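You operate a simulated robot arm through the tools that you are given. There is no shell and no other tool.

Carry out the task below with a simulated two-armed robot. There is one attempt and no reset: what you move stays moved.

## Task
Turn the dispenser dial to 5. Turn the shaker knob to 3. Open the stoppers drawer, fetch the white stopper from the inside of the stoppers drawer and set it on the worktop before the drying rack, then shut the drawer. Turn the pump dial to 10 ml. Pick up the brown bottle with the smallest size on its label from the door end of the titration bench with one hand, pass it to the other hand and put it on the top of the oven. Push the tubing drawer shut. Press the mute key three times. Fetch the cold pack from the door end of the side counter and set it on the door end of the titration bench. Put the 100 ml measuring flask from the window end of the side counter on the door end of the titration bench and the 250 ml measuring flask on the bench in front of the hot plates. Put the blue cloth from the window end of the side counter on the yellow tray. Do these in any order. Set down upright: brown bottle, measuring flask.
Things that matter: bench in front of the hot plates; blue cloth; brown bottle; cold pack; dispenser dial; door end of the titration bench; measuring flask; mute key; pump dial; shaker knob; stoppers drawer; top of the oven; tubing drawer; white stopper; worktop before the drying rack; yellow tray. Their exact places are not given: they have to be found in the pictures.

The check looks at the end state, three seconds after you hand in, the way a careful person would. Anything else that was tipped, shoved, dropped, spilled or broken makes it a failure. A push-on lid holds only when it is set on centred and level and pressed home; a screw cap is set on level and turned clockwise until tight. Flat cloth is picked up by pressing the open fingertips on it (5 to 10 N) and closing them slowly along it; thin cloth reads only 2 to 8 mm in the jaws.

## Robot
Two 7-joint arms with two-finger parallel grippers on one trunk, on a base that drives. Base frame: it is fixed to the floor where the robot stands at the start and does not move with it; the origin is under the middle of the robot, x ahead of it, y to its left, z up; the surface under the hand at the start is at about z = 850. Units: mm, degrees, N and s.
The left shoulder is at the start at [-82, 119, 851], the right one opposite. With the tool pointing down near the work surface each hand reaches from about 120 to 580 mm from the robot's upright axis, wherever it stands, measured 20 degrees to its own side. Places, roughly: bench in front of the hot plates (56x19 cm) [-2760, -980, 800]; blue cloth (11x8x3 cm) [-1100, 2700, 900]; brown bottle [500, 1500, 1000]; cold pack (13x6x3 cm) [-600, 2600, 900]; dispenser dial [500, 100, 1100]; door end of the titration bench [700, 1300, 800]; measuring flask [-1000, 2500, 1000]; mute key [-300, 2500, 800]; pump dial [600, 1400, 900]; shaker knob [400, 400, 900]; stoppers drawer [500, 600, 700]; top of the oven [-1400, -1900, 1400]; tubing drawer [300, 1500, 700]; white stopper (4x3x5 cm) [500, 700, 700]; worktop before the drying rack [0, -1700, 800]; yellow tray (23x16x3 cm) [-800, 2800, 900]. Payload 3.43 kg a hand.
The tool frame of a hand sits at the grasp point between the pads (the TCP): z along the fingers, y along the line on which they close. The tips reach 30 mm beyond it. Largest opening 94 mm; finger width 28, thickness 10; the body of the gripper, 50 by 96 mm, starts 55 mm behind the TCP.
Orientation is that of the tool frame in the base frame, as a unit quaternion [w, x, y, z]. With the fingers straight down and closing along the base's y, the tool's x points along the base's -x, its y along +y and its z along -z.

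## Interface
- The arms move only by the tool arm_command. It takes "left_motion", "right_motion" or both (then of equal length, played together; a hand with none holds still); each is a list that holds one entry, the list of rows, each a list of 7 numbers: the shift along the base's x, y, z in cm, then the turn, a rotation vector about the base's x, y, z in degrees, then the closure, from 0 (fully open) to 1 (shut). In form: [[[dx, dy, dz, ax, ay, az, claw], ...]]. A call has 1 to 20 rows; each row shifts and turns the commanded pose from where the row before left it. Rows are played at 5 a second. More than 50 mm and 8.6 degrees between two rows, or a gripper value outside its range, and nothing of the call is played. A pose out of reach is approached as far as the arm can. The call stops where the force on the tool passes 40 N (or 10 N more than at its start, if that is more) or the arm is blocked; 0.2 s more then pass. The fingers move at their own pace (about 153 mm/s each) and stop on an object; they squeeze with about 31 N. The grip force told is the motor's: it shows also when the fingers shut on nothing. Time passes only in rows, and 0.2 s behind the last, so rows that do not move let the fingers close. It gives the time, the measured TCP pose, the force on the tool (base axes), the opening and the grip force at its end, in the units of the frame above (readings bear some noise), with the torque about the TCP (base axes, N m) and any sound that the robot's microphone picked up.
- Cameras (640 x 400 px; columns grow to the right, rows downward): "scene" is now at [3.9, 55.2, 1554.1]; the picture's right is [0.75, -0.66, 0.00], its down [-0.53, -0.60, -0.60] and it looks along [0.40, 0.45, -0.80] (base axes); focal length 282 px, centre (320, 200). "left" rides on the left gripper at [76, -14, -102] in its tool frame; the picture's right is [0.18, 0.98, 0.00], its down [-0.75, 0.14, -0.64] and it looks along [-0.63, 0.12, 0.77] (tool axes); focal length 243 px, centre (320, 200). "right" rides on the right gripper at [76, 14, -103] in its tool frame; the picture's right is [-0.18, 0.98, 0.00], its down [-0.75, -0.14, -0.64] and it looks along [-0.63, -0.12, 0.77] (tool axes); focal length 243 px, centre (320, 200).
- camera(camera): a new picture of that camera. It takes no simulated time.
- move_column(by): slides the trunk up (or, below 0, down) by that many mm; the arms and the scene camera ride with it, the base frame stays. It gives what a move gives, with no picture.
- base_move(legs): drives the robot by 1 to 6 legs, each [ahead, left, turn to the left] in mm, mm and degrees, along the robot's own axes; the way and the turn of a leg run together, so that a leg with both is an arc; at most 1500 mm and 180 degrees a leg. The arms and the cameras ride along, it lands a little off, and it stops where it bumps. It gives what a move gives.
- head_to(pan, tilt): turns the head with the scene camera to pan (to the left, within 143 degrees either way) and tilt (down, from -29 to 69), counted from straight ahead of the robot. It gives what a move gives.
- point_at(camera, pixels): for up to 12 pixels [column, row] of the newest picture of that camera ("zoom" is the newest enlarged one), the place [x, y, z] in the base frame of the surface seen there, good to about 2 mm. It takes no simulated time.
- zoom(camera, box): a new picture of the part [left, top, right, bottom] of that camera's present view, enlarged. It takes no simulated time.
- job_done(): hands the job in; it is judged then, once.

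Open the grippers and draw the arms clear of the work before you hand the job in, unless the task says otherwise.

The tools are called after ">>>" as a command line: name --argument value ..., lists and objects as JSON in quotes. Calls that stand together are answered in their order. arm_command: Moves the arms, as the interface text tells. Its arguments: {"type":"object","properties":{"left_motion":{"type":"array","items":{"type":"array","items":{"type":"array","items":{"type":"number"}}}},"right_motion":{"type":"array","items":{"type":"array","items":{"type":"array","items":{"type":"number"}}}}},"required":[]} The other tools are called the same way: move_column (by) slides the trunk up or down; base_move (legs) drives the base; head_to (pan, tilt) turns the head that bears the scene camera; camera (camera) takes a picture; point_at (camera, pixels) gives the place of the surface under pixels of a picture; zoom (camera, box) takes an enlarged picture of a part of a camera's view; job_done () hands the job in.

At the start:

```text
clock: 0.0
left_tool_pos: [249.7, 264.2, 1201.2]
left_tcp_rot: [0.0, 0.0, 1.0, 0.0]
left_ft_force: [0.4, 0.0, -0.4]
left_moment: [-0.01, 0.0, 0.0]
left_gripper_width: 93.9
left_grip_force: 0.1
right_tool_pos: [295.2, 39.7, 1000.4]
right_tcp_rot: [0.0, 0.0, 1.0, -0.001]
right_ft_force: [0.0, 0.2, 0.4]
right_moment: [-0.01, -0.04, 0.02]
right_gripper_width: 94.0
right_grip_force: 0.0
trunk travel left (down, up): [-275.0, 60.0]
robot x, y, heading: [-0.4, -2.2, 0.2]
head pan, tilt: [48.3, 53.3]
```

scene: 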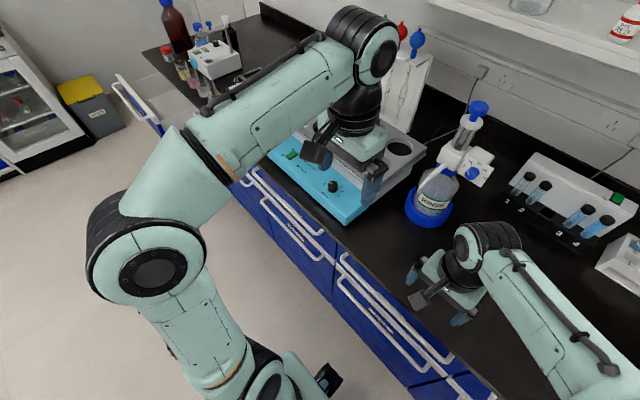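
right: 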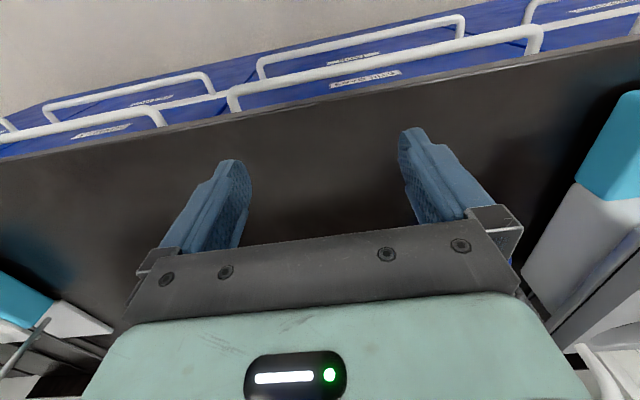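
left: 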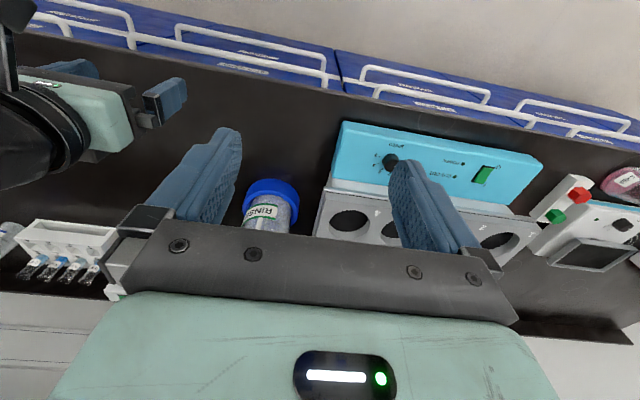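

The first pictures show the shaker (blue front, around column 330,row 190 in scene) and the dispenser bottle (column 440,row 190). I look around with the head to get a map of the place.

>>> head_to --pan 0 --tilt 35

```text
clock: 1.2
left_tool_pos: [249.3, 263.7, 1201.2]
left_tcp_rot: [0.0, 0.0, 1.0, 0.0]
left_ft_force: [-0.4, -0.8, 0.1]
left_moment: [0.01, 0.01, 0.0]
left_gripper_width: 94.1
left_grip_force: 0.0
right_tool_pos: [295.1, 39.9, 999.2]
right_tcp_rot: [-0.001, 0.0, 1.0, 0.0]
right_ft_force: [0.5, -0.5, 0.4]
right_moment: [0.0, -0.01, 0.03]
right_gripper_width: 94.0
right_grip_force: 0.0
trunk travel left (down, up): [-275.0, 60.0]
robot x, y, heading: [-0.3, 1.3, -0.0]
head pan, tilt: [0.0, 35.0]
```

Head is now straight ahead; I take the scene picture.

>>> camera --camera "scene"

```text
taken
```

scene: 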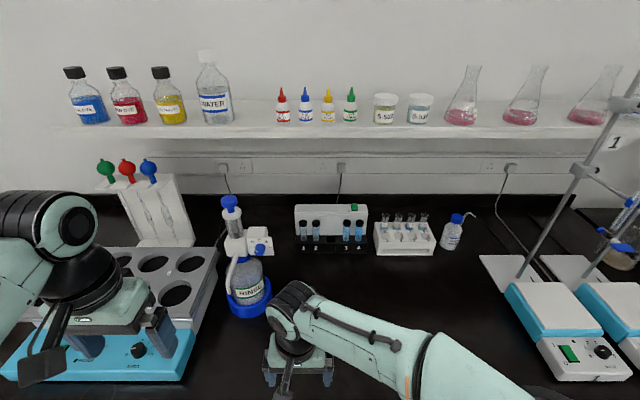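

The bench ahead shows the shaker at left, the dispenser at column 245, row 270, and hot-plate-like stirrers to the right. I pan left to see the door end.

>>> head_to --pan 60 --tilt 25

>>> camera --camera "scene"

>>> head_to --pan 120 --tilt 20

>>> camera --camera "scene"

>>> head_to --pan -60 --tilt 25

>>> camera --camera "scene"

>>> head_to --pan -130 --tilt 20

>>> camera --camera "scene"

```text
clock: 2.5
left_tool_pos: [250.1, 263.6, 1201.4]
left_tcp_rot: [0.001, 0.001, 1.0, -0.001]
left_ft_force: [0.4, -0.5, 0.0]
left_moment: [-0.01, 0.01, 0.0]
left_gripper_width: 94.1
left_grip_force: 0.1
right_tool_pos: [294.2, 39.2, 1000.2]
right_tcp_rot: [0.0, 0.0, 1.0, 0.0]
right_ft_force: [0.5, 0.2, 0.1]
right_moment: [0.01, -0.01, 0.0]
right_gripper_width: 94.0
right_grip_force: 0.0
trunk travel left (down, up): [-275.0, 60.0]
robot x, y, heading: [-5.8, 0.1, -0.2]
head pan, tilt: [60.0, 25.0]
```

```text
taken
```

scene: 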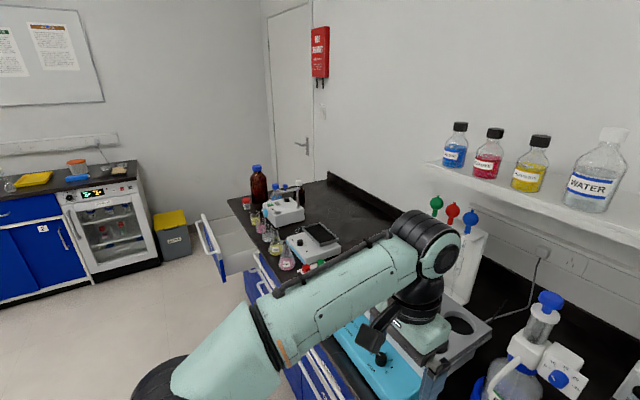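

```text
clock: 3.8
left_tool_pos: [250.6, 264.0, 1201.3]
left_tcp_rot: [0.001, 0.001, 1.0, -0.001]
left_ft_force: [0.8, -0.1, -1.0]
left_moment: [0.03, 0.01, 0.02]
left_gripper_width: 93.8
left_grip_force: 0.1
right_tool_pos: [295.3, 39.4, 1000.5]
right_tcp_rot: [-0.001, 0.001, 1.0, 0.0]
right_ft_force: [-0.2, 0.4, -0.4]
right_moment: [-0.02, -0.03, -0.03]
right_gripper_width: 93.9
right_grip_force: 0.1
trunk travel left (down, up): [-275.0, 60.0]
robot x, y, heading: [0.4, 0.4, -0.0]
head pan, tilt: [120.0, 20.0]
```

```text
taken
```

scene: 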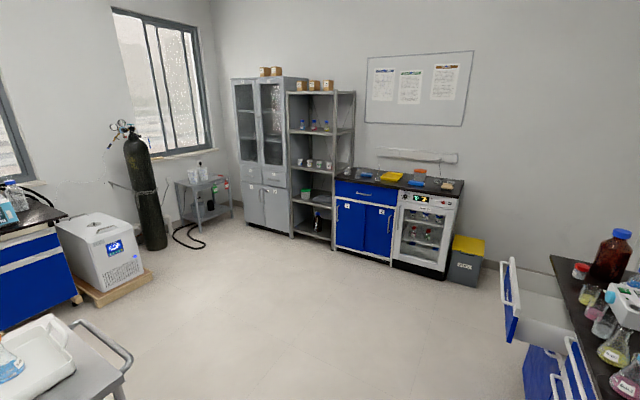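

```text
clock: 6.5
left_tool_pos: [250.6, 264.2, 1201.1]
left_tcp_rot: [0.001, 0.0, 1.0, 0.0]
left_ft_force: [0.9, 0.2, 0.6]
left_moment: [0.0, 0.0, 0.0]
left_gripper_width: 94.0
left_grip_force: 0.0
right_tool_pos: [295.0, 38.2, 999.5]
right_tcp_rot: [0.001, 0.0, 1.0, 0.0]
right_ft_force: [0.0, -0.2, 0.5]
right_moment: [-0.01, 0.0, 0.01]
right_gripper_width: 93.9
right_grip_force: 0.0
trunk travel left (down, up): [-275.0, 60.0]
robot x, y, heading: [2.5, -3.7, 0.0]
head pan, tilt: [-60.0, 25.0]
```

```text
taken
```

scene: 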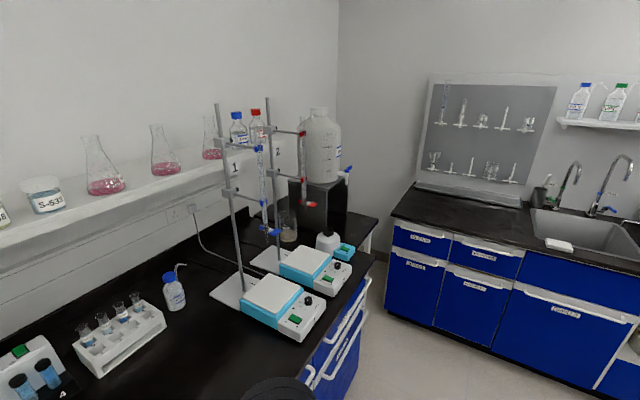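

```text
clock: 7.9
left_tool_pos: [249.6, 263.8, 1199.9]
left_tcp_rot: [-0.001, 0.0, 1.0, 0.0]
left_ft_force: [-0.4, 0.4, -0.2]
left_moment: [0.01, -0.01, -0.01]
left_gripper_width: 94.0
left_grip_force: 0.1
right_tool_pos: [294.4, 37.6, 999.2]
right_tcp_rot: [0.001, 0.0, 1.0, 0.0]
right_ft_force: [0.0, -0.3, -0.1]
right_moment: [-0.01, 0.01, 0.01]
right_gripper_width: 93.8
right_grip_force: 0.0
trunk travel left (down, up): [-275.0, 60.0]
robot x, y, heading: [1.3, 0.3, -0.2]
head pan, tilt: [-130.0, 20.0]
```

```text
taken
```

scene: 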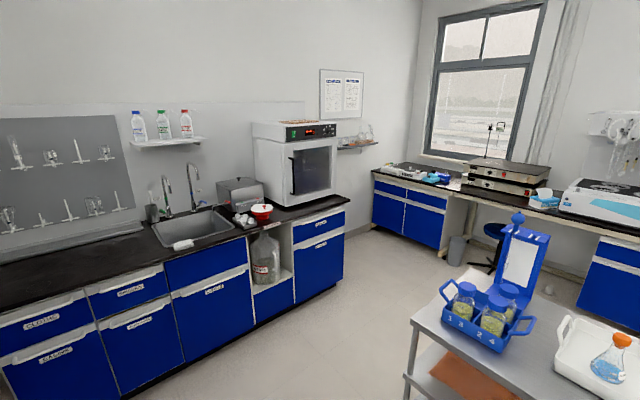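

I have the overall layout. Now I look closely at the dispenser dial and the shaker knob.

>>> head_to --pan 15 --tilt 45

>>> camera --camera "scene"

```text
clock: 10.2
left_tool_pos: [250.7, 264.6, 1200.4]
left_tcp_rot: [0.0, 0.0, 1.0, 0.0]
left_ft_force: [0.7, -0.3, 0.3]
left_moment: [0.01, 0.02, -0.01]
left_gripper_width: 93.9
left_grip_force: 0.0
right_tool_pos: [295.1, 38.4, 1000.0]
right_tcp_rot: [0.0, 0.0, 1.0, 0.0]
right_ft_force: [0.8, 0.3, 0.8]
right_moment: [-0.03, 0.03, -0.03]
right_gripper_width: 93.9
right_grip_force: 0.0
trunk travel left (down, up): [-275.0, 60.0]
robot x, y, heading: [0.7, -1.3, 0.3]
head pan, tilt: [15.0, 45.0]
```

```text
taken
```

scene: 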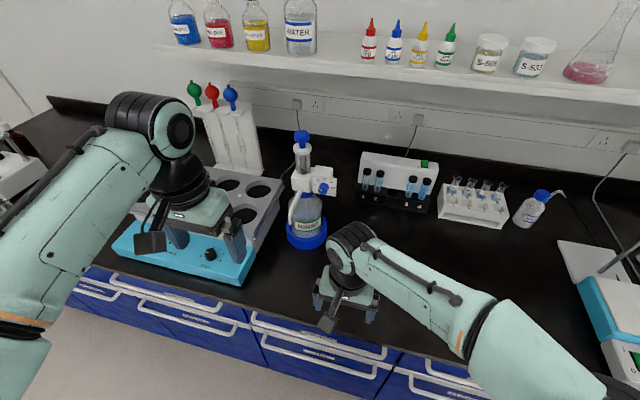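

I zoom on the dispenser (column 310, row 190) and on the shaker front (column 200, row 250).

>>> zoom --camera "scene" --box '[260, 120, 360, 182]'

>>> zoom --camera "scene" --box '[100, 210, 270, 300]'

```text
6.40 times, centred on (310, 151) of scene
```

zoom: 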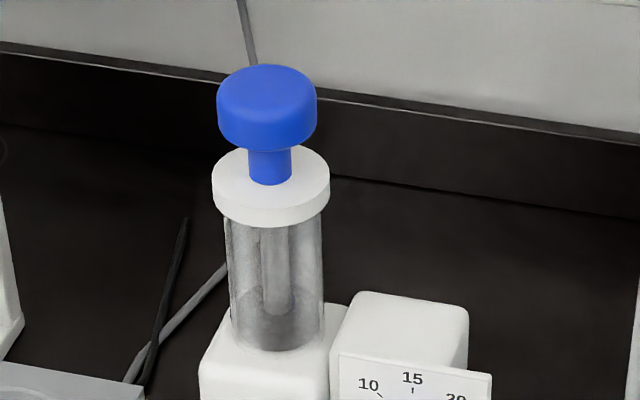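

```text
3.76 times, centred on (185, 255) of scene
```

zoom: 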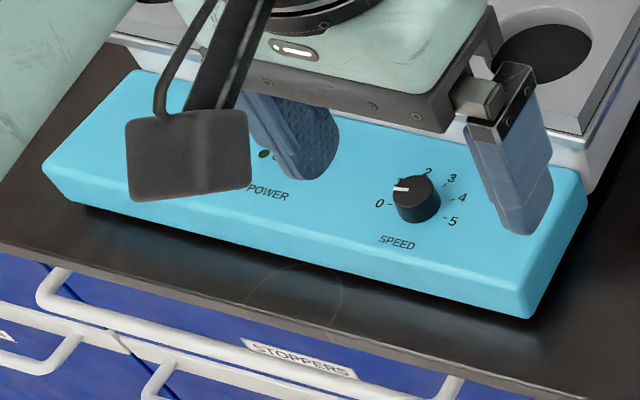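

The shaker's SPEED pointer is near 1, scale 0–5. Now the dispenser dial face.

>>> zoom --camera "scene" --box '[290, 160, 354, 200]'

>>> point_at --camera "zoom" --pixels '[[320, 200], [350, 250]]'

```text
10.00 times, centred on (322, 180) of scene
```

zoom: 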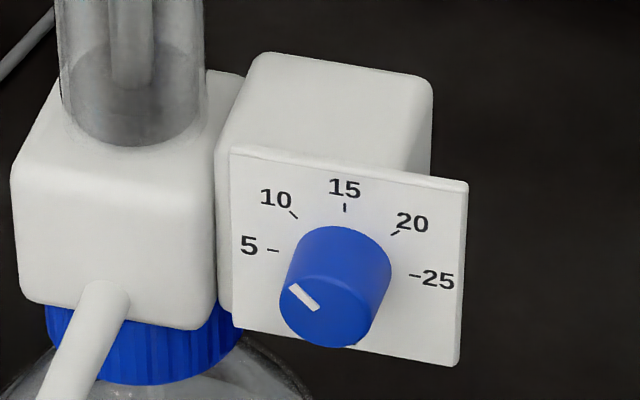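

```text
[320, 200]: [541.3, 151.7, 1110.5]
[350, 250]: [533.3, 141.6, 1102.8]
```

The dispenser dial faces me with its pointer mark near 10. I measure the plate and knob positions.

>>> point_at --camera "zoom" --pixels '[[272, 250], [294, 214], [345, 208], [396, 232], [415, 275], [303, 297], [327, 308], [290, 290], [320, 312], [245, 165], [455, 195], [448, 350]]'

>>> zoom --camera "scene" --box '[309, 178, 341, 198]'

>>> point_at --camera "zoom" --pixels '[[230, 230], [210, 190], [280, 290], [320, 240], [250, 150], [375, 250], [330, 330], [190, 270], [200, 220], [280, 240]]'

```text
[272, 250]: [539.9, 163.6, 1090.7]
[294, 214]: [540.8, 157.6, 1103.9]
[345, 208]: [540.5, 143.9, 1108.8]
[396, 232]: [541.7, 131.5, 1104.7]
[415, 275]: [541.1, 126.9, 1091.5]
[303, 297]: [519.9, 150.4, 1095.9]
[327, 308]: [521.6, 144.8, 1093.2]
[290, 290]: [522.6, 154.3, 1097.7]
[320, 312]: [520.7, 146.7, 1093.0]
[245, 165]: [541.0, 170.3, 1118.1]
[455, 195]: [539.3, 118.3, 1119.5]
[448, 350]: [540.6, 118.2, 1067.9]
```

```text
16.00 times, centred on (325, 188) of scene
```

zoom: 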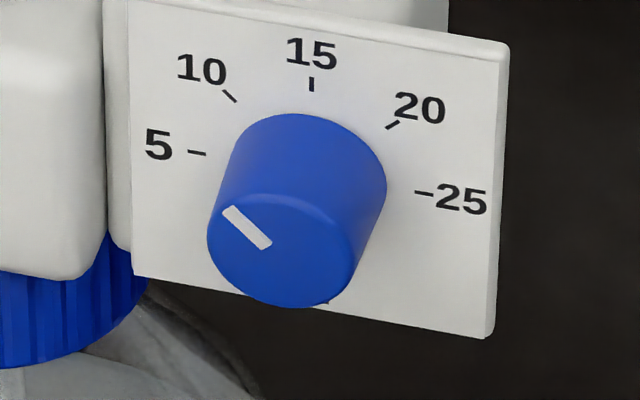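

```text
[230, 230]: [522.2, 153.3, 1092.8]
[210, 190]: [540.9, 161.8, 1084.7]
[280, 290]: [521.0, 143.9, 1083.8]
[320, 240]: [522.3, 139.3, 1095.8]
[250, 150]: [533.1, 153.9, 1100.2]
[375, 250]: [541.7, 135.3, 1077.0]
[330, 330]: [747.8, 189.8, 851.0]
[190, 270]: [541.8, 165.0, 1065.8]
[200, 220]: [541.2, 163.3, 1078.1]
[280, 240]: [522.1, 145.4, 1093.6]
```

The scale ticks sit on a circle centred about (y 145, z 1090) at plate x≈541, knob front at x≈521, pointer at 10; 5 is the leftmost tick. I check the nozzle near the knob and clear the right arm to the side.

>>> zoom --camera "scene" --box '[270, 125, 366, 185]'

>>> zoom --camera "scene" --box '[265, 165, 361, 255]'

>>> point_at --camera "zoom" --pixels '[[150, 60], [180, 140], [170, 250], [250, 100], [130, 60], [160, 200], [200, 320], [320, 250]]'

```text
6.67 times, centred on (318, 155) of scene
```

zoom: 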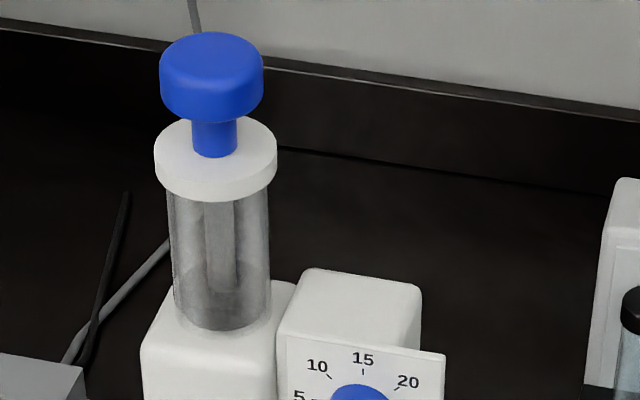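

```text
4.44 times, centred on (313, 210) of scene
```

zoom: 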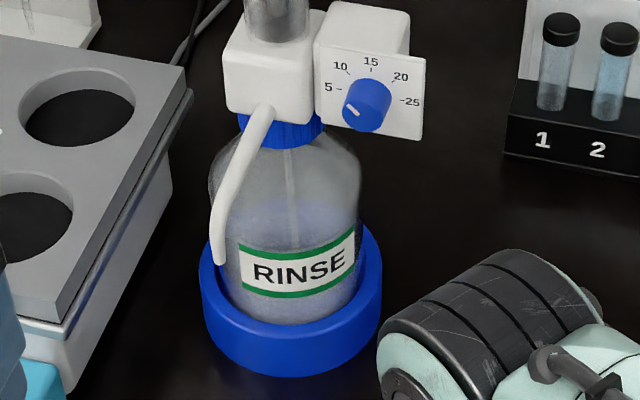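

```text
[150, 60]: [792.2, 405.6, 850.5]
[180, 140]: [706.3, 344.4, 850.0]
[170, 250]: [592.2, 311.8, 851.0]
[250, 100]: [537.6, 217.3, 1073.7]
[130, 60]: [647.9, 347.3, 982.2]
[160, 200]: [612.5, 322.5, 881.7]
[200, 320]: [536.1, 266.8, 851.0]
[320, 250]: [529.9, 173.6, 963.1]
```

I measure the nozzle tube (column 235,row 170 in the zoom) relative to the dial.

>>> point_at --camera "zoom" --pixels '[[263, 115], [245, 150], [232, 180], [222, 220], [221, 250], [235, 90], [372, 105], [350, 110], [365, 125], [390, 95], [375, 80]]'

>>> arm_command --right_motion '[[[0, -3, 2, 0, 0, 0, 0], [0, -4, 2, 0, 0, 0, 0], [0, -4, 2, 0, 0, 0, 0], [0, -4, 0, 0, 0, 0, 0]]]'

```text
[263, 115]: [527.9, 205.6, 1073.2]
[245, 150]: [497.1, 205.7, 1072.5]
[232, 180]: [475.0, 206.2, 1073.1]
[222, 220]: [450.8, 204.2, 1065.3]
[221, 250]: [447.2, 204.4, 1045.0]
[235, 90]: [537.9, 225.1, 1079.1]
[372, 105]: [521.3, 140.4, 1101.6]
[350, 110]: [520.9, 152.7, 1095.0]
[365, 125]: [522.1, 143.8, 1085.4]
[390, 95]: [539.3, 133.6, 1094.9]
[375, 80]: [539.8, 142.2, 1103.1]
```

```text
clock: 11.2
left_tool_pos: [248.8, 262.8, 1201.2]
left_tcp_rot: [0.001, 0.0, 1.0, 0.0]
left_ft_force: [-0.2, 0.0, 0.6]
left_moment: [0.02, 0.02, -0.03]
left_gripper_width: 94.0
left_grip_force: 0.1
right_tool_pos: [294.9, -114.2, 1059.4]
right_tcp_rot: [0.0, -0.001, 1.0, -0.001]
right_ft_force: [-0.4, 0.5, 0.4]
right_moment: [0.05, -0.01, 0.0]
right_gripper_width: 94.1
right_grip_force: 0.1
trunk travel left (down, up): [-275.0, 60.0]
robot x, y, heading: [-3.8, 1.6, -0.1]
head pan, tilt: [15.0, 45.0]
```

The nozzle juts toward me at y≈205, so I will grip the dial with fingers closing nearly vertically. I first tilt the left hand forward and roll it while bringing it to about (350,145,1120).

>>> arm_command --left_motion '[[[1, -1, 0, 0, -8.2, 0, 0.3], [1, -1, 0, 0, -8.2, 0, 0.3], [1, -1, 0, 0, -8.2, 0, 0.3], [1, -1, 0, 0, -8.2, 0, 0.3], [1, -1, 0, 0, -8.2, 0, 0.3], [1, -1, -1, 0, -8.2, 0, 0.3], [1, -1, -1, 0, -8.2, 0, 0.3], [1, -1, -1, 0, -8.2, 0, 0.3], [1, -1, -1, 0, -8.2, 0, 0.3], [1, -1, -1, 0, -8.2, 0, 0.3], [0, -1, -1, 0, -8, 0, 0.3], [0, -0.8, -1, -8.4, 0, 0, 0.3], [0, 0, -1, -8.4, 0, 0, 0.3], [0, 0, 0, -8.4, 0, 0, 0.3], [0, 0, 0, -8.4, 0, 0, 0.3], [0, 0, 0, -8.4, 0, 0, 0.3], [0, 0, 0, -8.4, 0, 0, 0.3], [0, 0, 0, -8.4, 0, 0, 0.3], [0, 0, 0, -8.4, 0, 0, 0.3]]]'

>>> camera --camera "scene"

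>>> camera --camera "left"

```text
clock: 15.2
left_tool_pos: [355.7, 144.5, 1124.7]
left_tcp_rot: [0.588, -0.393, 0.589, -0.392]
left_ft_force: [-0.3, -0.1, -0.2]
left_moment: [0.02, 0.01, -0.01]
left_gripper_width: 65.7
left_grip_force: 0.1
left hand out of reach, approached as far as the arm can: row 13
right_tool_pos: [295.2, -111.5, 1060.2]
right_tcp_rot: [-0.001, 0.0, 1.0, 0.0]
right_ft_force: [0.0, 0.4, 0.2]
right_moment: [-0.03, 0.01, -0.01]
right_gripper_width: 94.1
right_grip_force: 0.0
trunk travel left (down, up): [-275.0, 60.0]
robot x, y, heading: [-0.1, -0.2, 0.1]
head pan, tilt: [15.0, 45.0]
```

```text
taken
```

scene: 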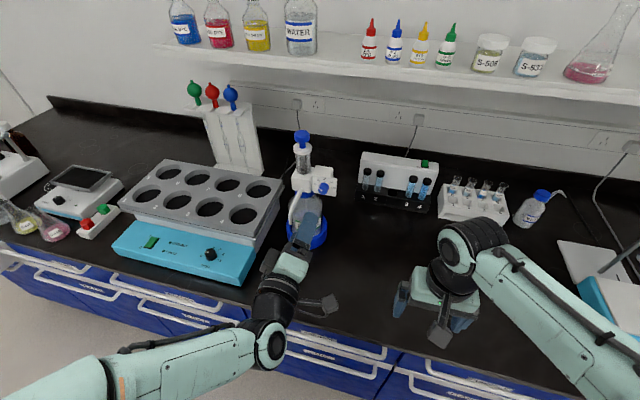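

```text
taken
```

left: 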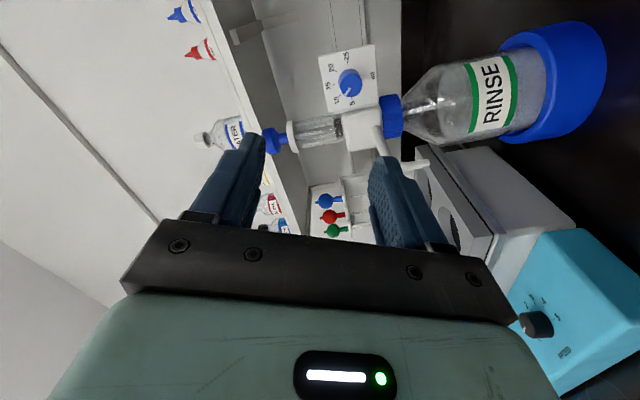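

The left hand now points forward at (356,145,1125), fingers nearly vertical. I line it up with the dial height and look through the left camera.

>>> arm_command --left_motion '[[[1, 0, -1.2, 0, 0, 0, 0.4], [2, 0, -1.2, 0, 0, 0, 0.4], [2, 0.05, -1.03, 0, 0, 0, 0.4], [2, 0, 0, 0, 0, 0, 0.4]]]'

>>> zoom --camera "left" --box '[240, 60, 440, 185]'

>>> camera --camera "scene"

```text
clock: 16.1
left_tool_pos: [426.2, 145.0, 1088.9]
left_tcp_rot: [0.589, -0.392, 0.589, -0.391]
left_ft_force: [0.6, -0.5, -0.7]
left_moment: [0.0, 0.01, 0.0]
left_gripper_width: 56.1
left_grip_force: 0.0
right_tool_pos: [296.0, -112.5, 1059.9]
right_tcp_rot: [0.0, -0.001, 1.0, 0.001]
right_ft_force: [1.0, -0.5, 0.1]
right_moment: [0.02, 0.0, 0.03]
right_gripper_width: 94.2
right_grip_force: 0.1
trunk travel left (down, up): [-275.0, 60.0]
robot x, y, heading: [0.5, -0.8, 0.1]
head pan, tilt: [15.0, 45.0]
```

```text
3.20 times, centred on (340, 122) of left
```

zoom: 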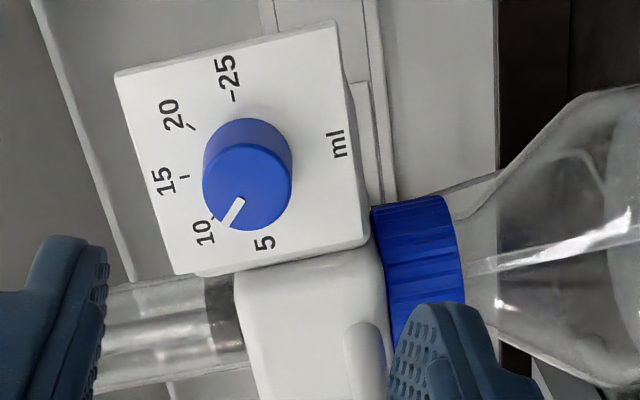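

```text
taken
```

scene: 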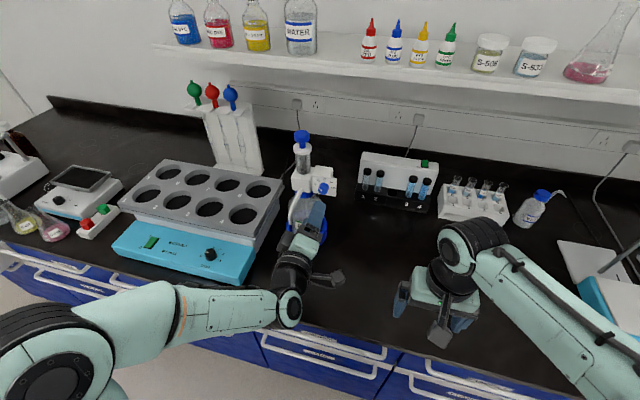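

The left view shows the knob with its pointer exactly at 10 (zoom column 230, row 215). I measure the knob precisely from here.

>>> point_at --camera "zoom" --pixels '[[222, 223], [240, 202], [250, 190], [210, 190], [285, 200], [245, 150], [255, 225], [230, 160], [270, 165], [186, 177], [210, 217], [232, 96]]'

```text
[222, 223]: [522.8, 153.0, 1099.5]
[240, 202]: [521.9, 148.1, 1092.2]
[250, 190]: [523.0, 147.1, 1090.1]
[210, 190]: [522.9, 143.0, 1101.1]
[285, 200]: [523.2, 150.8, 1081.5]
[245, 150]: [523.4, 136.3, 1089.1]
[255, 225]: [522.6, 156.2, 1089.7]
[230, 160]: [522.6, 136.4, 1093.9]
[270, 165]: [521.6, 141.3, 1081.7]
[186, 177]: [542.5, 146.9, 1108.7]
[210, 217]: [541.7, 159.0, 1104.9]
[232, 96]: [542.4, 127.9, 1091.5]
```

Knob centre ≈ (522, 145.4, 1090.5). I advance so the tips pass either side of the knob, just short of the plate at x≈542.

>>> arm_command --left_motion '[[[2, 0, 0.15, 0, 0, 0, 0.4], [2, 0, 0, 0, 0, 0, 0.4], [2, 0, 0, 0, 0, 0, 0.4], [2, 0, 0, 0, 0, 0, 0.4], [0, 0, 0, 0, 0, 0, 0.4]]]'

>>> camera --camera "left"

>>> zoom --camera "scene" --box '[265, 165, 361, 225]'

```text
clock: 17.4
left_tool_pos: [505.3, 144.9, 1089.5]
left_tcp_rot: [0.589, -0.392, 0.589, -0.391]
left_ft_force: [0.8, -0.1, -0.3]
left_moment: [0.0, 0.0, -0.02]
left_gripper_width: 56.4
left_grip_force: 0.0
right_tool_pos: [294.5, -111.6, 1058.5]
right_tcp_rot: [0.0, 0.001, 1.0, 0.0]
right_ft_force: [0.4, 0.5, -0.3]
right_moment: [-0.04, 0.02, 0.03]
right_gripper_width: 93.8
right_grip_force: 0.0
trunk travel left (down, up): [-275.0, 60.0]
robot x, y, heading: [-2.6, 0.5, -0.2]
head pan, tilt: [15.0, 45.0]
```

```text
taken
```

left: 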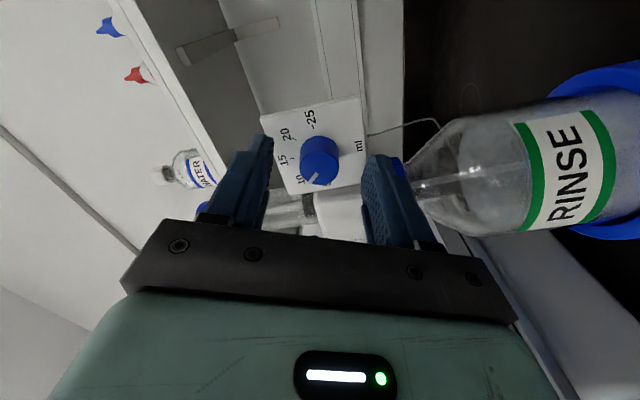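

```text
6.67 times, centred on (313, 195) of scene
```

zoom: 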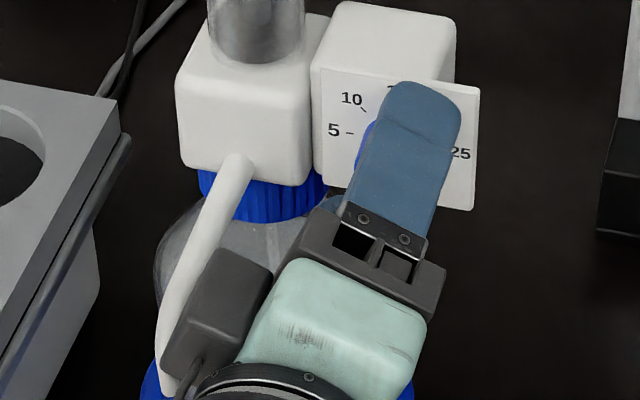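

A dark block shows at the hand's left near the nozzle; I take the full scene picture to check what it is.

>>> zoom --camera "scene" --box '[220, 160, 380, 330]'

>>> point_at --camera "zoom" --pixels '[[250, 130], [240, 155], [255, 165], [240, 170], [265, 190]]'

```text
2.35 times, centred on (300, 245) of scene
```

zoom: 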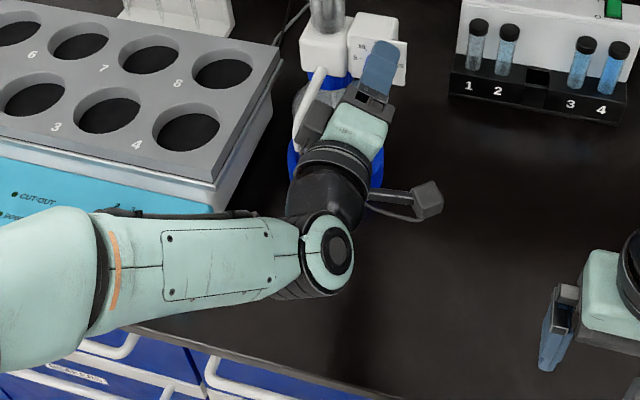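

```text
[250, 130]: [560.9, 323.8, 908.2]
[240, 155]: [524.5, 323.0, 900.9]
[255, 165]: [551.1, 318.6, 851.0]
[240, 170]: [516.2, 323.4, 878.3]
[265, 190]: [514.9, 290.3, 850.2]
```

I measure the dark block (zoom 315,120) versus the nozzle (zoom 310,100).

>>> point_at --camera "zoom" --pixels '[[318, 118], [308, 125], [325, 105], [303, 140], [312, 92], [300, 130], [298, 140]]'

```text
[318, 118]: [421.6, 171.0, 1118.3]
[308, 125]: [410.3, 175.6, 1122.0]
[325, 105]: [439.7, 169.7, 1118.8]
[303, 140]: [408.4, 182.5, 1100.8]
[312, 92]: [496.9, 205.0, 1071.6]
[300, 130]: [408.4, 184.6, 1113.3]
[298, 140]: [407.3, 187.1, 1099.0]
```

The block reaches only y≈190, clear of the nozzle at y≥197. I close on the knob and turn −45° about x in small steps (counter-clockwise as seen from me, 10→5).

>>> arm_command --left_motion '[[[0.2, 0.05, 0.1, 0, 0, 0, 0.6], [0, 0, 0, 0, 0, 0, 1], [0, 0, 0, 0, 0, 0, 1], [0, 0, 0, 0, 0, 0, 1]]]'

>>> arm_command --left_motion '[[[0, 0, 0, -5, 0, 0, 1], [0, 0, 0, -5, 0, 0, 1], [0, 0, 0, -5, 0, 0, 1], [0, 0, 0, -5, 0, 0, 1], [0, 0, 0, -5, 0, 0, 1], [0, 0, 0, -5, 0, 0, 1], [0, 0, 0, -5, 0, 0, 1], [0, 0, 0, -5, 0, 0, 1], [0, 0, 0, -5, 0, 0, 1], [0, 0, 0, 0, 0, 0, 1]]]'

>>> camera --camera "left"

```text
clock: 18.4
left_tool_pos: [506.6, 147.2, 1091.3]
left_tcp_rot: [0.589, -0.392, 0.589, -0.391]
left_ft_force: [-0.1, 0.0, -5.1]
left_moment: [0.0, 0.06, 0.23]
left_gripper_width: 23.7
left_grip_force: 45.2
right_tool_pos: [296.5, -112.0, 1059.0]
right_tcp_rot: [0.0, 0.0, 1.0, 0.0]
right_ft_force: [0.5, 0.4, -0.2]
right_moment: [-0.02, -0.06, -0.01]
right_gripper_width: 94.2
right_grip_force: 0.1
trunk travel left (down, up): [-275.0, 60.0]
robot x, y, heading: [1.2, -0.5, -0.1]
head pan, tilt: [15.0, 45.0]
```

```text
clock: 20.6
left_tool_pos: [506.6, 145.7, 1091.4]
left_tcp_rot: [-0.394, 0.588, -0.395, 0.586]
left_ft_force: [-6.2, 0.9, -12.9]
left_moment: [0.07, 0.27, -0.24]
left_gripper_width: 23.9
left_grip_force: 44.9
right_tool_pos: [295.7, -112.9, 1059.8]
right_tcp_rot: [0.0, 0.001, 1.0, 0.0]
right_ft_force: [-1.0, 0.8, -0.6]
right_moment: [0.02, 0.0, 0.04]
right_gripper_width: 94.0
right_grip_force: 0.0
trunk travel left (down, up): [-275.0, 60.0]
robot x, y, heading: [-2.9, 1.1, -0.1]
head pan, tilt: [15.0, 45.0]
```

```text
taken
```

left: 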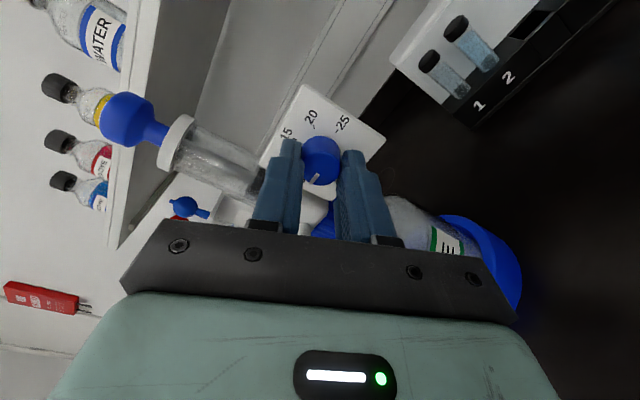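

The hand turned a full 45°. I zoom in on the pointer before releasing.

>>> zoom --camera "left" --box '[250, 80, 410, 180]'

>>> zoom --camera "scene" --box '[290, 160, 354, 200]'

```text
4.00 times, centred on (330, 130) of left
```

zoom: 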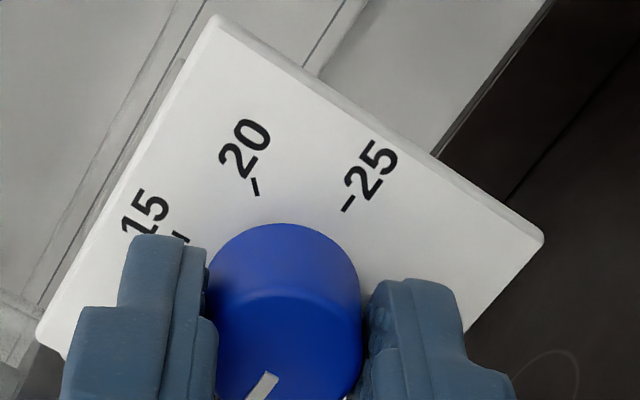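

```text
10.00 times, centred on (322, 180) of scene
```

zoom: 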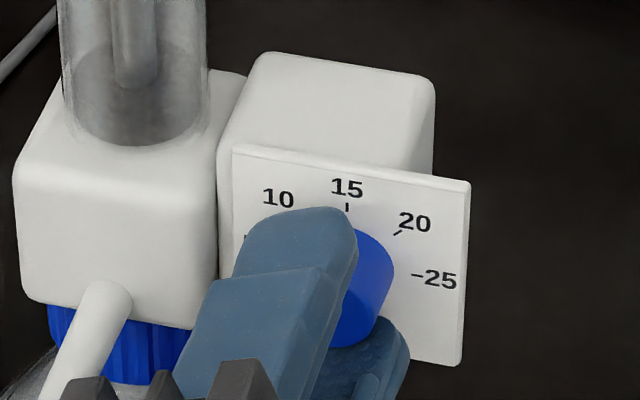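

The pointer turned with the hand. I open and back off to read the dial.

>>> arm_command --left_motion '[[[0, 0, 0, 0, 0, 0, 0.4], [0, 0, 0, 0, 0, 0, 0.4], [-2, 0, 0, 0, 0, 0, 0.4], [-2, 0, 0, 0, 0, 0, 0.4], [-4, 0, 0, 0, 0, 0, 0.4], [-4, 0, 0, 0, 0, 0, 0.4]]]'

>>> zoom --camera "left" --box '[220, 40, 420, 165]'

>>> zoom --camera "scene" --box '[290, 160, 354, 200]'

```text
clock: 21.9
left_tool_pos: [385.2, 145.7, 1092.9]
left_tcp_rot: [-0.395, 0.587, -0.395, 0.587]
left_ft_force: [0.3, 0.3, -0.6]
left_moment: [0.0, -0.02, 0.03]
left_gripper_width: 56.4
left_grip_force: 0.1
right_tool_pos: [294.6, -112.4, 1058.6]
right_tcp_rot: [-0.001, 0.0, 1.0, -0.001]
right_ft_force: [0.1, 0.4, 0.1]
right_moment: [-0.01, -0.01, 0.03]
right_gripper_width: 93.7
right_grip_force: 0.0
trunk travel left (down, up): [-275.0, 60.0]
robot x, y, heading: [-3.2, 2.2, 0.2]
head pan, tilt: [15.0, 45.0]
```

```text
3.20 times, centred on (320, 102) of left
```

zoom: 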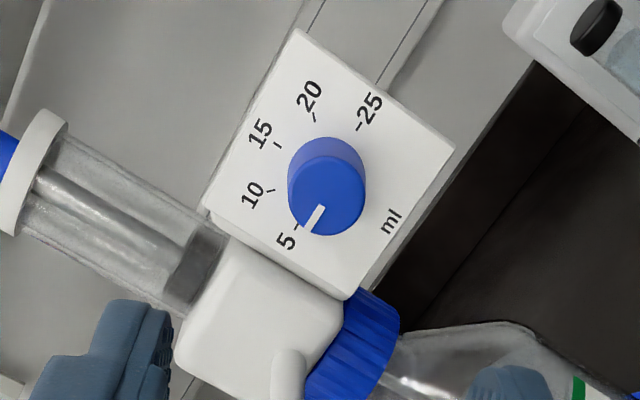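

```text
10.00 times, centred on (322, 180) of scene
```

zoom: 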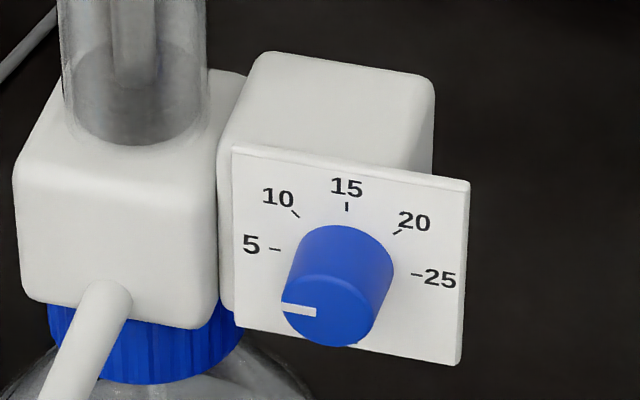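

The dispenser pointer now lies parallel to the plate's edge, at 5. Next the shaker knob: I zoom and measure it.

>>> zoom --camera "scene" --box '[180, 220, 260, 270]'

>>> point_at --camera "zoom" --pixels '[[245, 270], [235, 225], [180, 280], [190, 230], [250, 215], [300, 230], [320, 265], [300, 310], [225, 255], [250, 280], [500, 150], [460, 330]]'

```text
8.00 times, centred on (220, 245) of scene
```

zoom: 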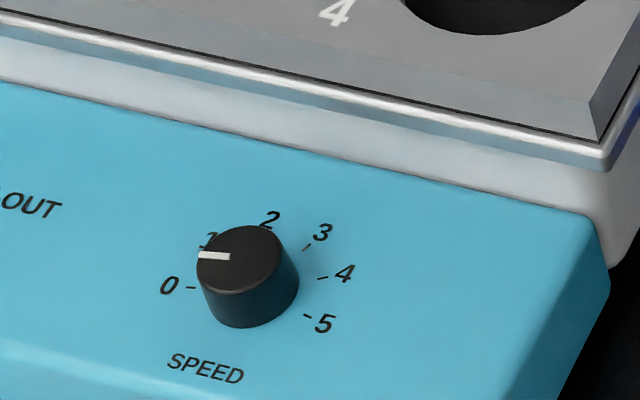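

```text
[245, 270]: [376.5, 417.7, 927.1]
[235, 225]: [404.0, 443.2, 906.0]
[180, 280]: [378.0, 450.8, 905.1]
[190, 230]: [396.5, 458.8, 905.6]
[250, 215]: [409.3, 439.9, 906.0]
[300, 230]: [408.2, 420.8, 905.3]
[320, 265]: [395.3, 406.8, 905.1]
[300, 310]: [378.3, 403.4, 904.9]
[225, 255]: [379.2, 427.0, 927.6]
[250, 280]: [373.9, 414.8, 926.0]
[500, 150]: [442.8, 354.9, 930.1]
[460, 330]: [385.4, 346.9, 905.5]
```

Panel at z≈905, knob top z≈927: its axis is vertical. I get tick positions and the platform height.

>>> point_at --camera "zoom" --pixels '[[192, 288], [306, 247], [322, 278], [306, 316], [203, 258], [227, 256], [215, 257], [270, 240], [280, 260], [560, 120], [400, 60], [300, 120]]'

>>> zoom --camera "scene" --box '[195, 236, 227, 256]'

>>> point_at --camera "zoom" --pixels '[[170, 140], [220, 140], [300, 90], [330, 180], [260, 230], [210, 210], [270, 160]]'

```text
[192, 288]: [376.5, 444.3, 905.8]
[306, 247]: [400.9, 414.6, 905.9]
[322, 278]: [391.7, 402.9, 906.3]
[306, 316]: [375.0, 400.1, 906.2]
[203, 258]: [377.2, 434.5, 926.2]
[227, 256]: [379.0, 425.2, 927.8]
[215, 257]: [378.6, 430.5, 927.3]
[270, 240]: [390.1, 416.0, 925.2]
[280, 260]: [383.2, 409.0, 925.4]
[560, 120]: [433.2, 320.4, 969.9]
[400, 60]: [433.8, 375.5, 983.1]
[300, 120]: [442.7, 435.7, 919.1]
```

```text
16.00 times, centred on (211, 246) of scene
```

zoom: 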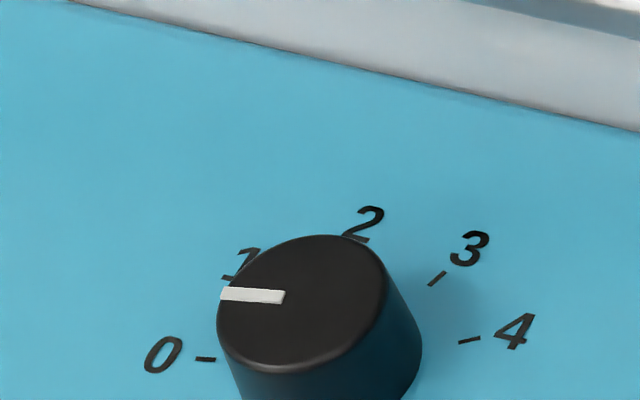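

```text
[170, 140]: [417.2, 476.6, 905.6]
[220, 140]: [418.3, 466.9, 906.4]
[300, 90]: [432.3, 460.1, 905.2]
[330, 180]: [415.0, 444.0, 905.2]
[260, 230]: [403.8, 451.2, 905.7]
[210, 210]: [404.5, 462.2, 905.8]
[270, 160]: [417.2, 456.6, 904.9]
```

The knob turns about a vertical axis centred near (380, 422) with a 40° step per number. I withdraw the left hand and swing it fingers-down at high z before driving left.

>>> arm_command --left_motion '[[[-1, 0, 0, 8, 0, 0, 0.4], [-1, 0, 0, 8, 0, 0, 0.4], [-1, 0, 0, 8, 0, 0, 0.4], [-1, 0, 1, 8, 0, 0, 0.4], [-1, 0, 1, 8, 0, 0, 0.4], [-1, 0, 1, 8, 0, 0, 0.4], [-1, 0, 1, 8, 0, 0, 0.4], [0, 0, 1, 0, 8.2, 0, 0.4], [0, 0, 1, 0, 8.2, 0, 0.4], [0, 0, 0, 0, 8.2, 0, 0.4], [0, 0, 0, 0, 8.2, 0, 0.4], [0, 0, 0, 0, 8.2, 0, 0.4], [0, 0, 0, 0, 8.2, 0, 0.4], [0, 0, 0, 0, 8.2, 0, 0.4], [0, 0, 0, 0, 8.2, 0, 0.4], [0, 0, 0, 0, 8.2, 0, 0.4], [0, 0, 0, 0, 8.2, 0, 0.4], [0, 0, 0, 0, 8, 0, 0.4]]]'

>>> base_move --legs '[[0, 300, 0]]'

>>> camera --camera "left"

>>> camera --camera "scene"

```text
clock: 25.8
left_tool_pos: [339.7, 143.0, 1162.3]
left_tcp_rot: [-0.001, -0.47, 0.883, 0.001]
left_ft_force: [0.4, 0.3, 0.0]
left_moment: [-0.01, 0.01, 0.01]
left_gripper_width: 56.3
left_grip_force: 0.0
left hand out of reach, approached as far as the arm can: row 2, 3, 4, 5, 6
right_tool_pos: [296.3, -112.4, 1058.6]
right_tcp_rot: [0.0, 0.0, 1.0, 0.0]
right_ft_force: [0.5, -0.4, -0.1]
right_moment: [0.03, -0.02, -0.01]
right_gripper_width: 94.0
right_grip_force: 0.1
trunk travel left (down, up): [-275.0, 60.0]
robot x, y, heading: [0.8, -0.7, -0.2]
head pan, tilt: [15.0, 45.0]
```

```text
clock: 28.9
left_tool_pos: [339.9, 440.2, 1162.1]
left_tcp_rot: [0.0, -0.471, 0.882, 0.0]
left_ft_force: [-1.3, -0.1, -0.4]
left_moment: [-0.02, -0.01, 0.01]
left_gripper_width: 56.2
left_grip_force: 0.1
right_tool_pos: [295.9, 185.4, 1058.3]
right_tcp_rot: [0.001, 0.0, 1.0, 0.0]
right_ft_force: [0.2, 1.0, -0.6]
right_moment: [-0.03, 0.03, 0.02]
right_gripper_width: 94.1
right_grip_force: 0.0
trunk travel left (down, up): [-275.0, 60.0]
robot x, y, heading: [-0.3, 297.6, 0.1]
head pan, tilt: [15.0, 45.0]
```

```text
taken
```

left: 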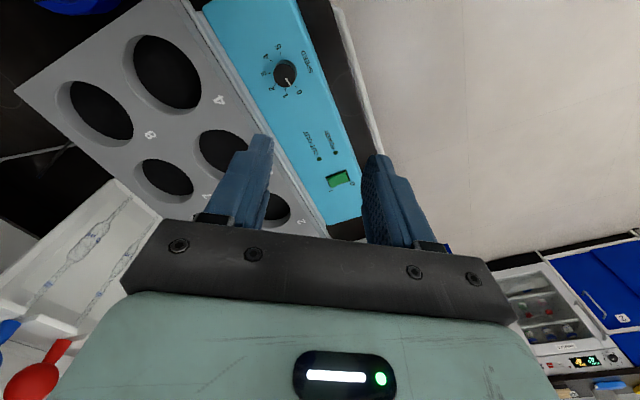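

```text
taken
```

scene: 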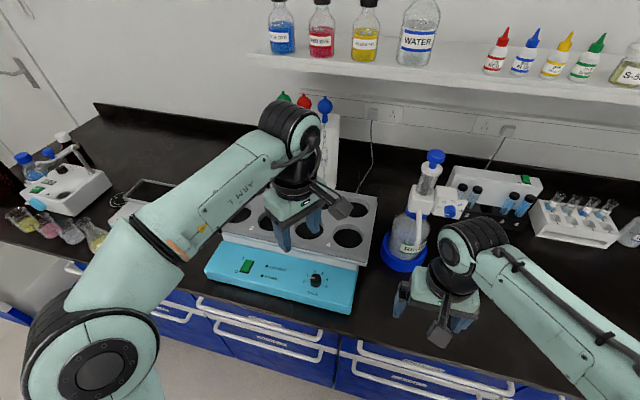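

The left camera sees the knob from above (column 284, row 74). I zoom on it to read the pointer.

>>> zoom --camera "left" --box '[244, 44, 324, 94]'

>>> zoom --camera "scene" --box '[285, 260, 349, 300]'

>>> point_at --camera "zoom" --pixels '[[300, 170], [320, 200], [260, 230], [400, 200]]'

```text
8.00 times, centred on (284, 69) of left
```

zoom: 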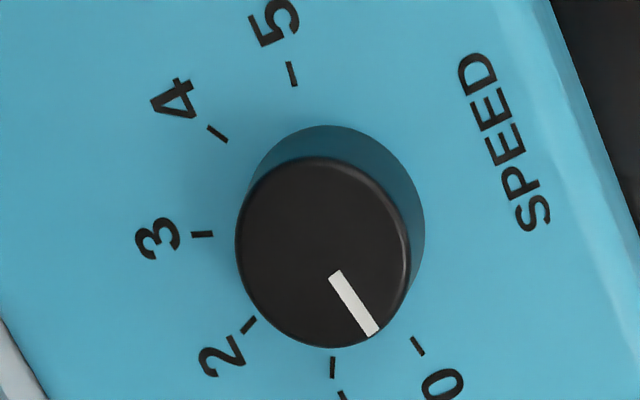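

```text
10.00 times, centred on (317, 280) of scene
```

zoom: 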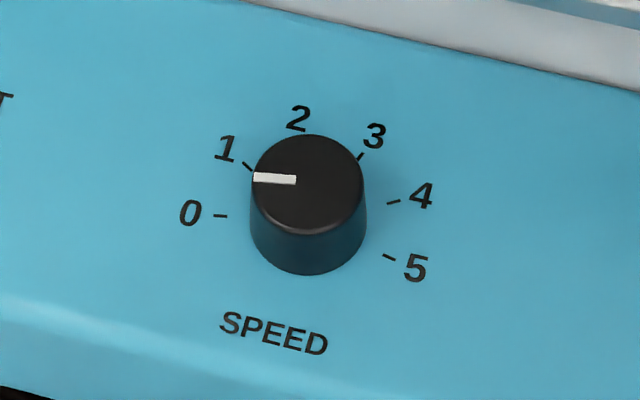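

```text
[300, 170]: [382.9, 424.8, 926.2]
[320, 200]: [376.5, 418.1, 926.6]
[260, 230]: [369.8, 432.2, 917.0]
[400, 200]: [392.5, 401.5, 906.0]
```

The pointer is parallel to the 0 tick, so the turn to 3 is 120° clockwise (−z). I bring the left hand above the knob centre (380, 422).

>>> arm_command --left_motion '[[[1, -0.5, -3, 0, 0, 0, 0.4], [1, -0.5, -4, 0, 0, 0, 0.4], [1, -0.5, -4, 0, 0, 0, 0.4], [1, -0.3, -4, 0, 0, 0, 0.4], [0, 0, -2, 0, 0, 0, 0.4], [0, 0, 0, 0, 0, 0, 0.4]]]'

>>> camera --camera "left"

>>> camera --camera "scene"

```text
clock: 30.4
left_tool_pos: [379.3, 420.9, 993.3]
left_tcp_rot: [0.0, -0.472, 0.882, 0.0]
left_ft_force: [-0.3, 0.3, 0.0]
left_moment: [-0.03, 0.0, 0.04]
left_gripper_width: 56.3
left_grip_force: 0.0
right_tool_pos: [295.1, 185.2, 1058.6]
right_tcp_rot: [0.0, -0.001, 1.0, 0.0]
right_ft_force: [0.5, 0.1, 0.0]
right_moment: [-0.05, 0.01, 0.02]
right_gripper_width: 94.0
right_grip_force: 0.2
trunk travel left (down, up): [-275.0, 60.0]
robot x, y, heading: [-0.8, 296.0, 0.1]
head pan, tilt: [15.0, 45.0]
```

```text
taken
```

left: 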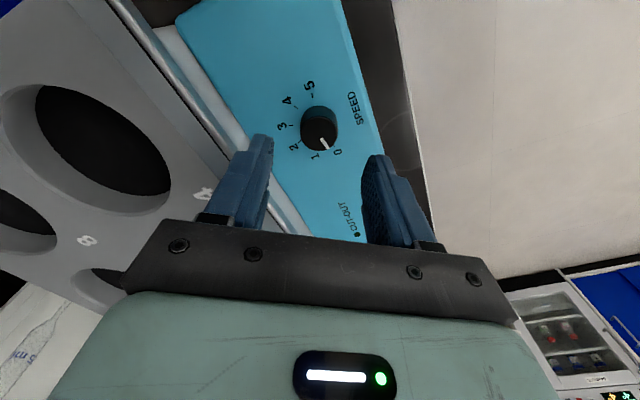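

```text
taken
```

scene: 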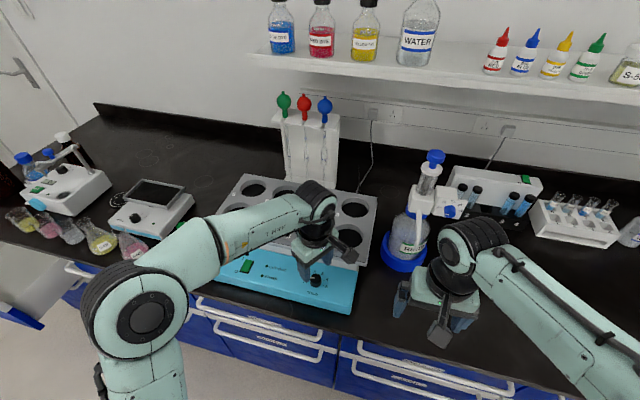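

I measure the knob top edges from this closer view.

>>> zoom --camera "left" --box '[280, 80, 360, 170]'

>>> point_at --camera "zoom" --pixels '[[300, 200], [300, 240], [340, 260], [260, 220], [360, 230], [310, 270], [305, 190], [330, 240], [350, 265]]'

```text
4.44 times, centred on (320, 125) of left
```

zoom: 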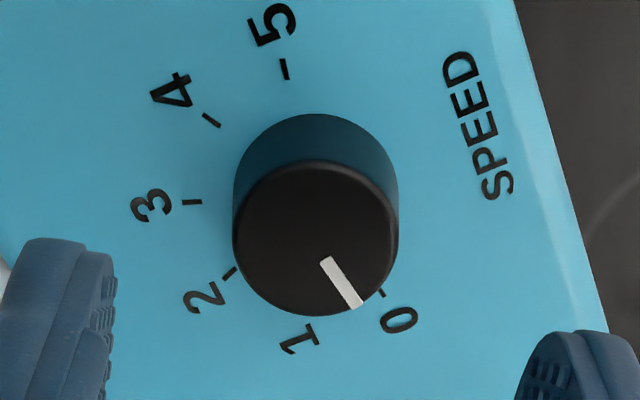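

```text
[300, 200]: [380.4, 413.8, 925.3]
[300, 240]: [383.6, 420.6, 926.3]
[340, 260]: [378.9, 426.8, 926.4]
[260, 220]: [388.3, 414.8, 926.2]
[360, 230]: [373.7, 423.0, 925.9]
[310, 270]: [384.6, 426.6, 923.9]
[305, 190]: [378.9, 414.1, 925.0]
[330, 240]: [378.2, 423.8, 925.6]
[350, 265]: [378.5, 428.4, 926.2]
```

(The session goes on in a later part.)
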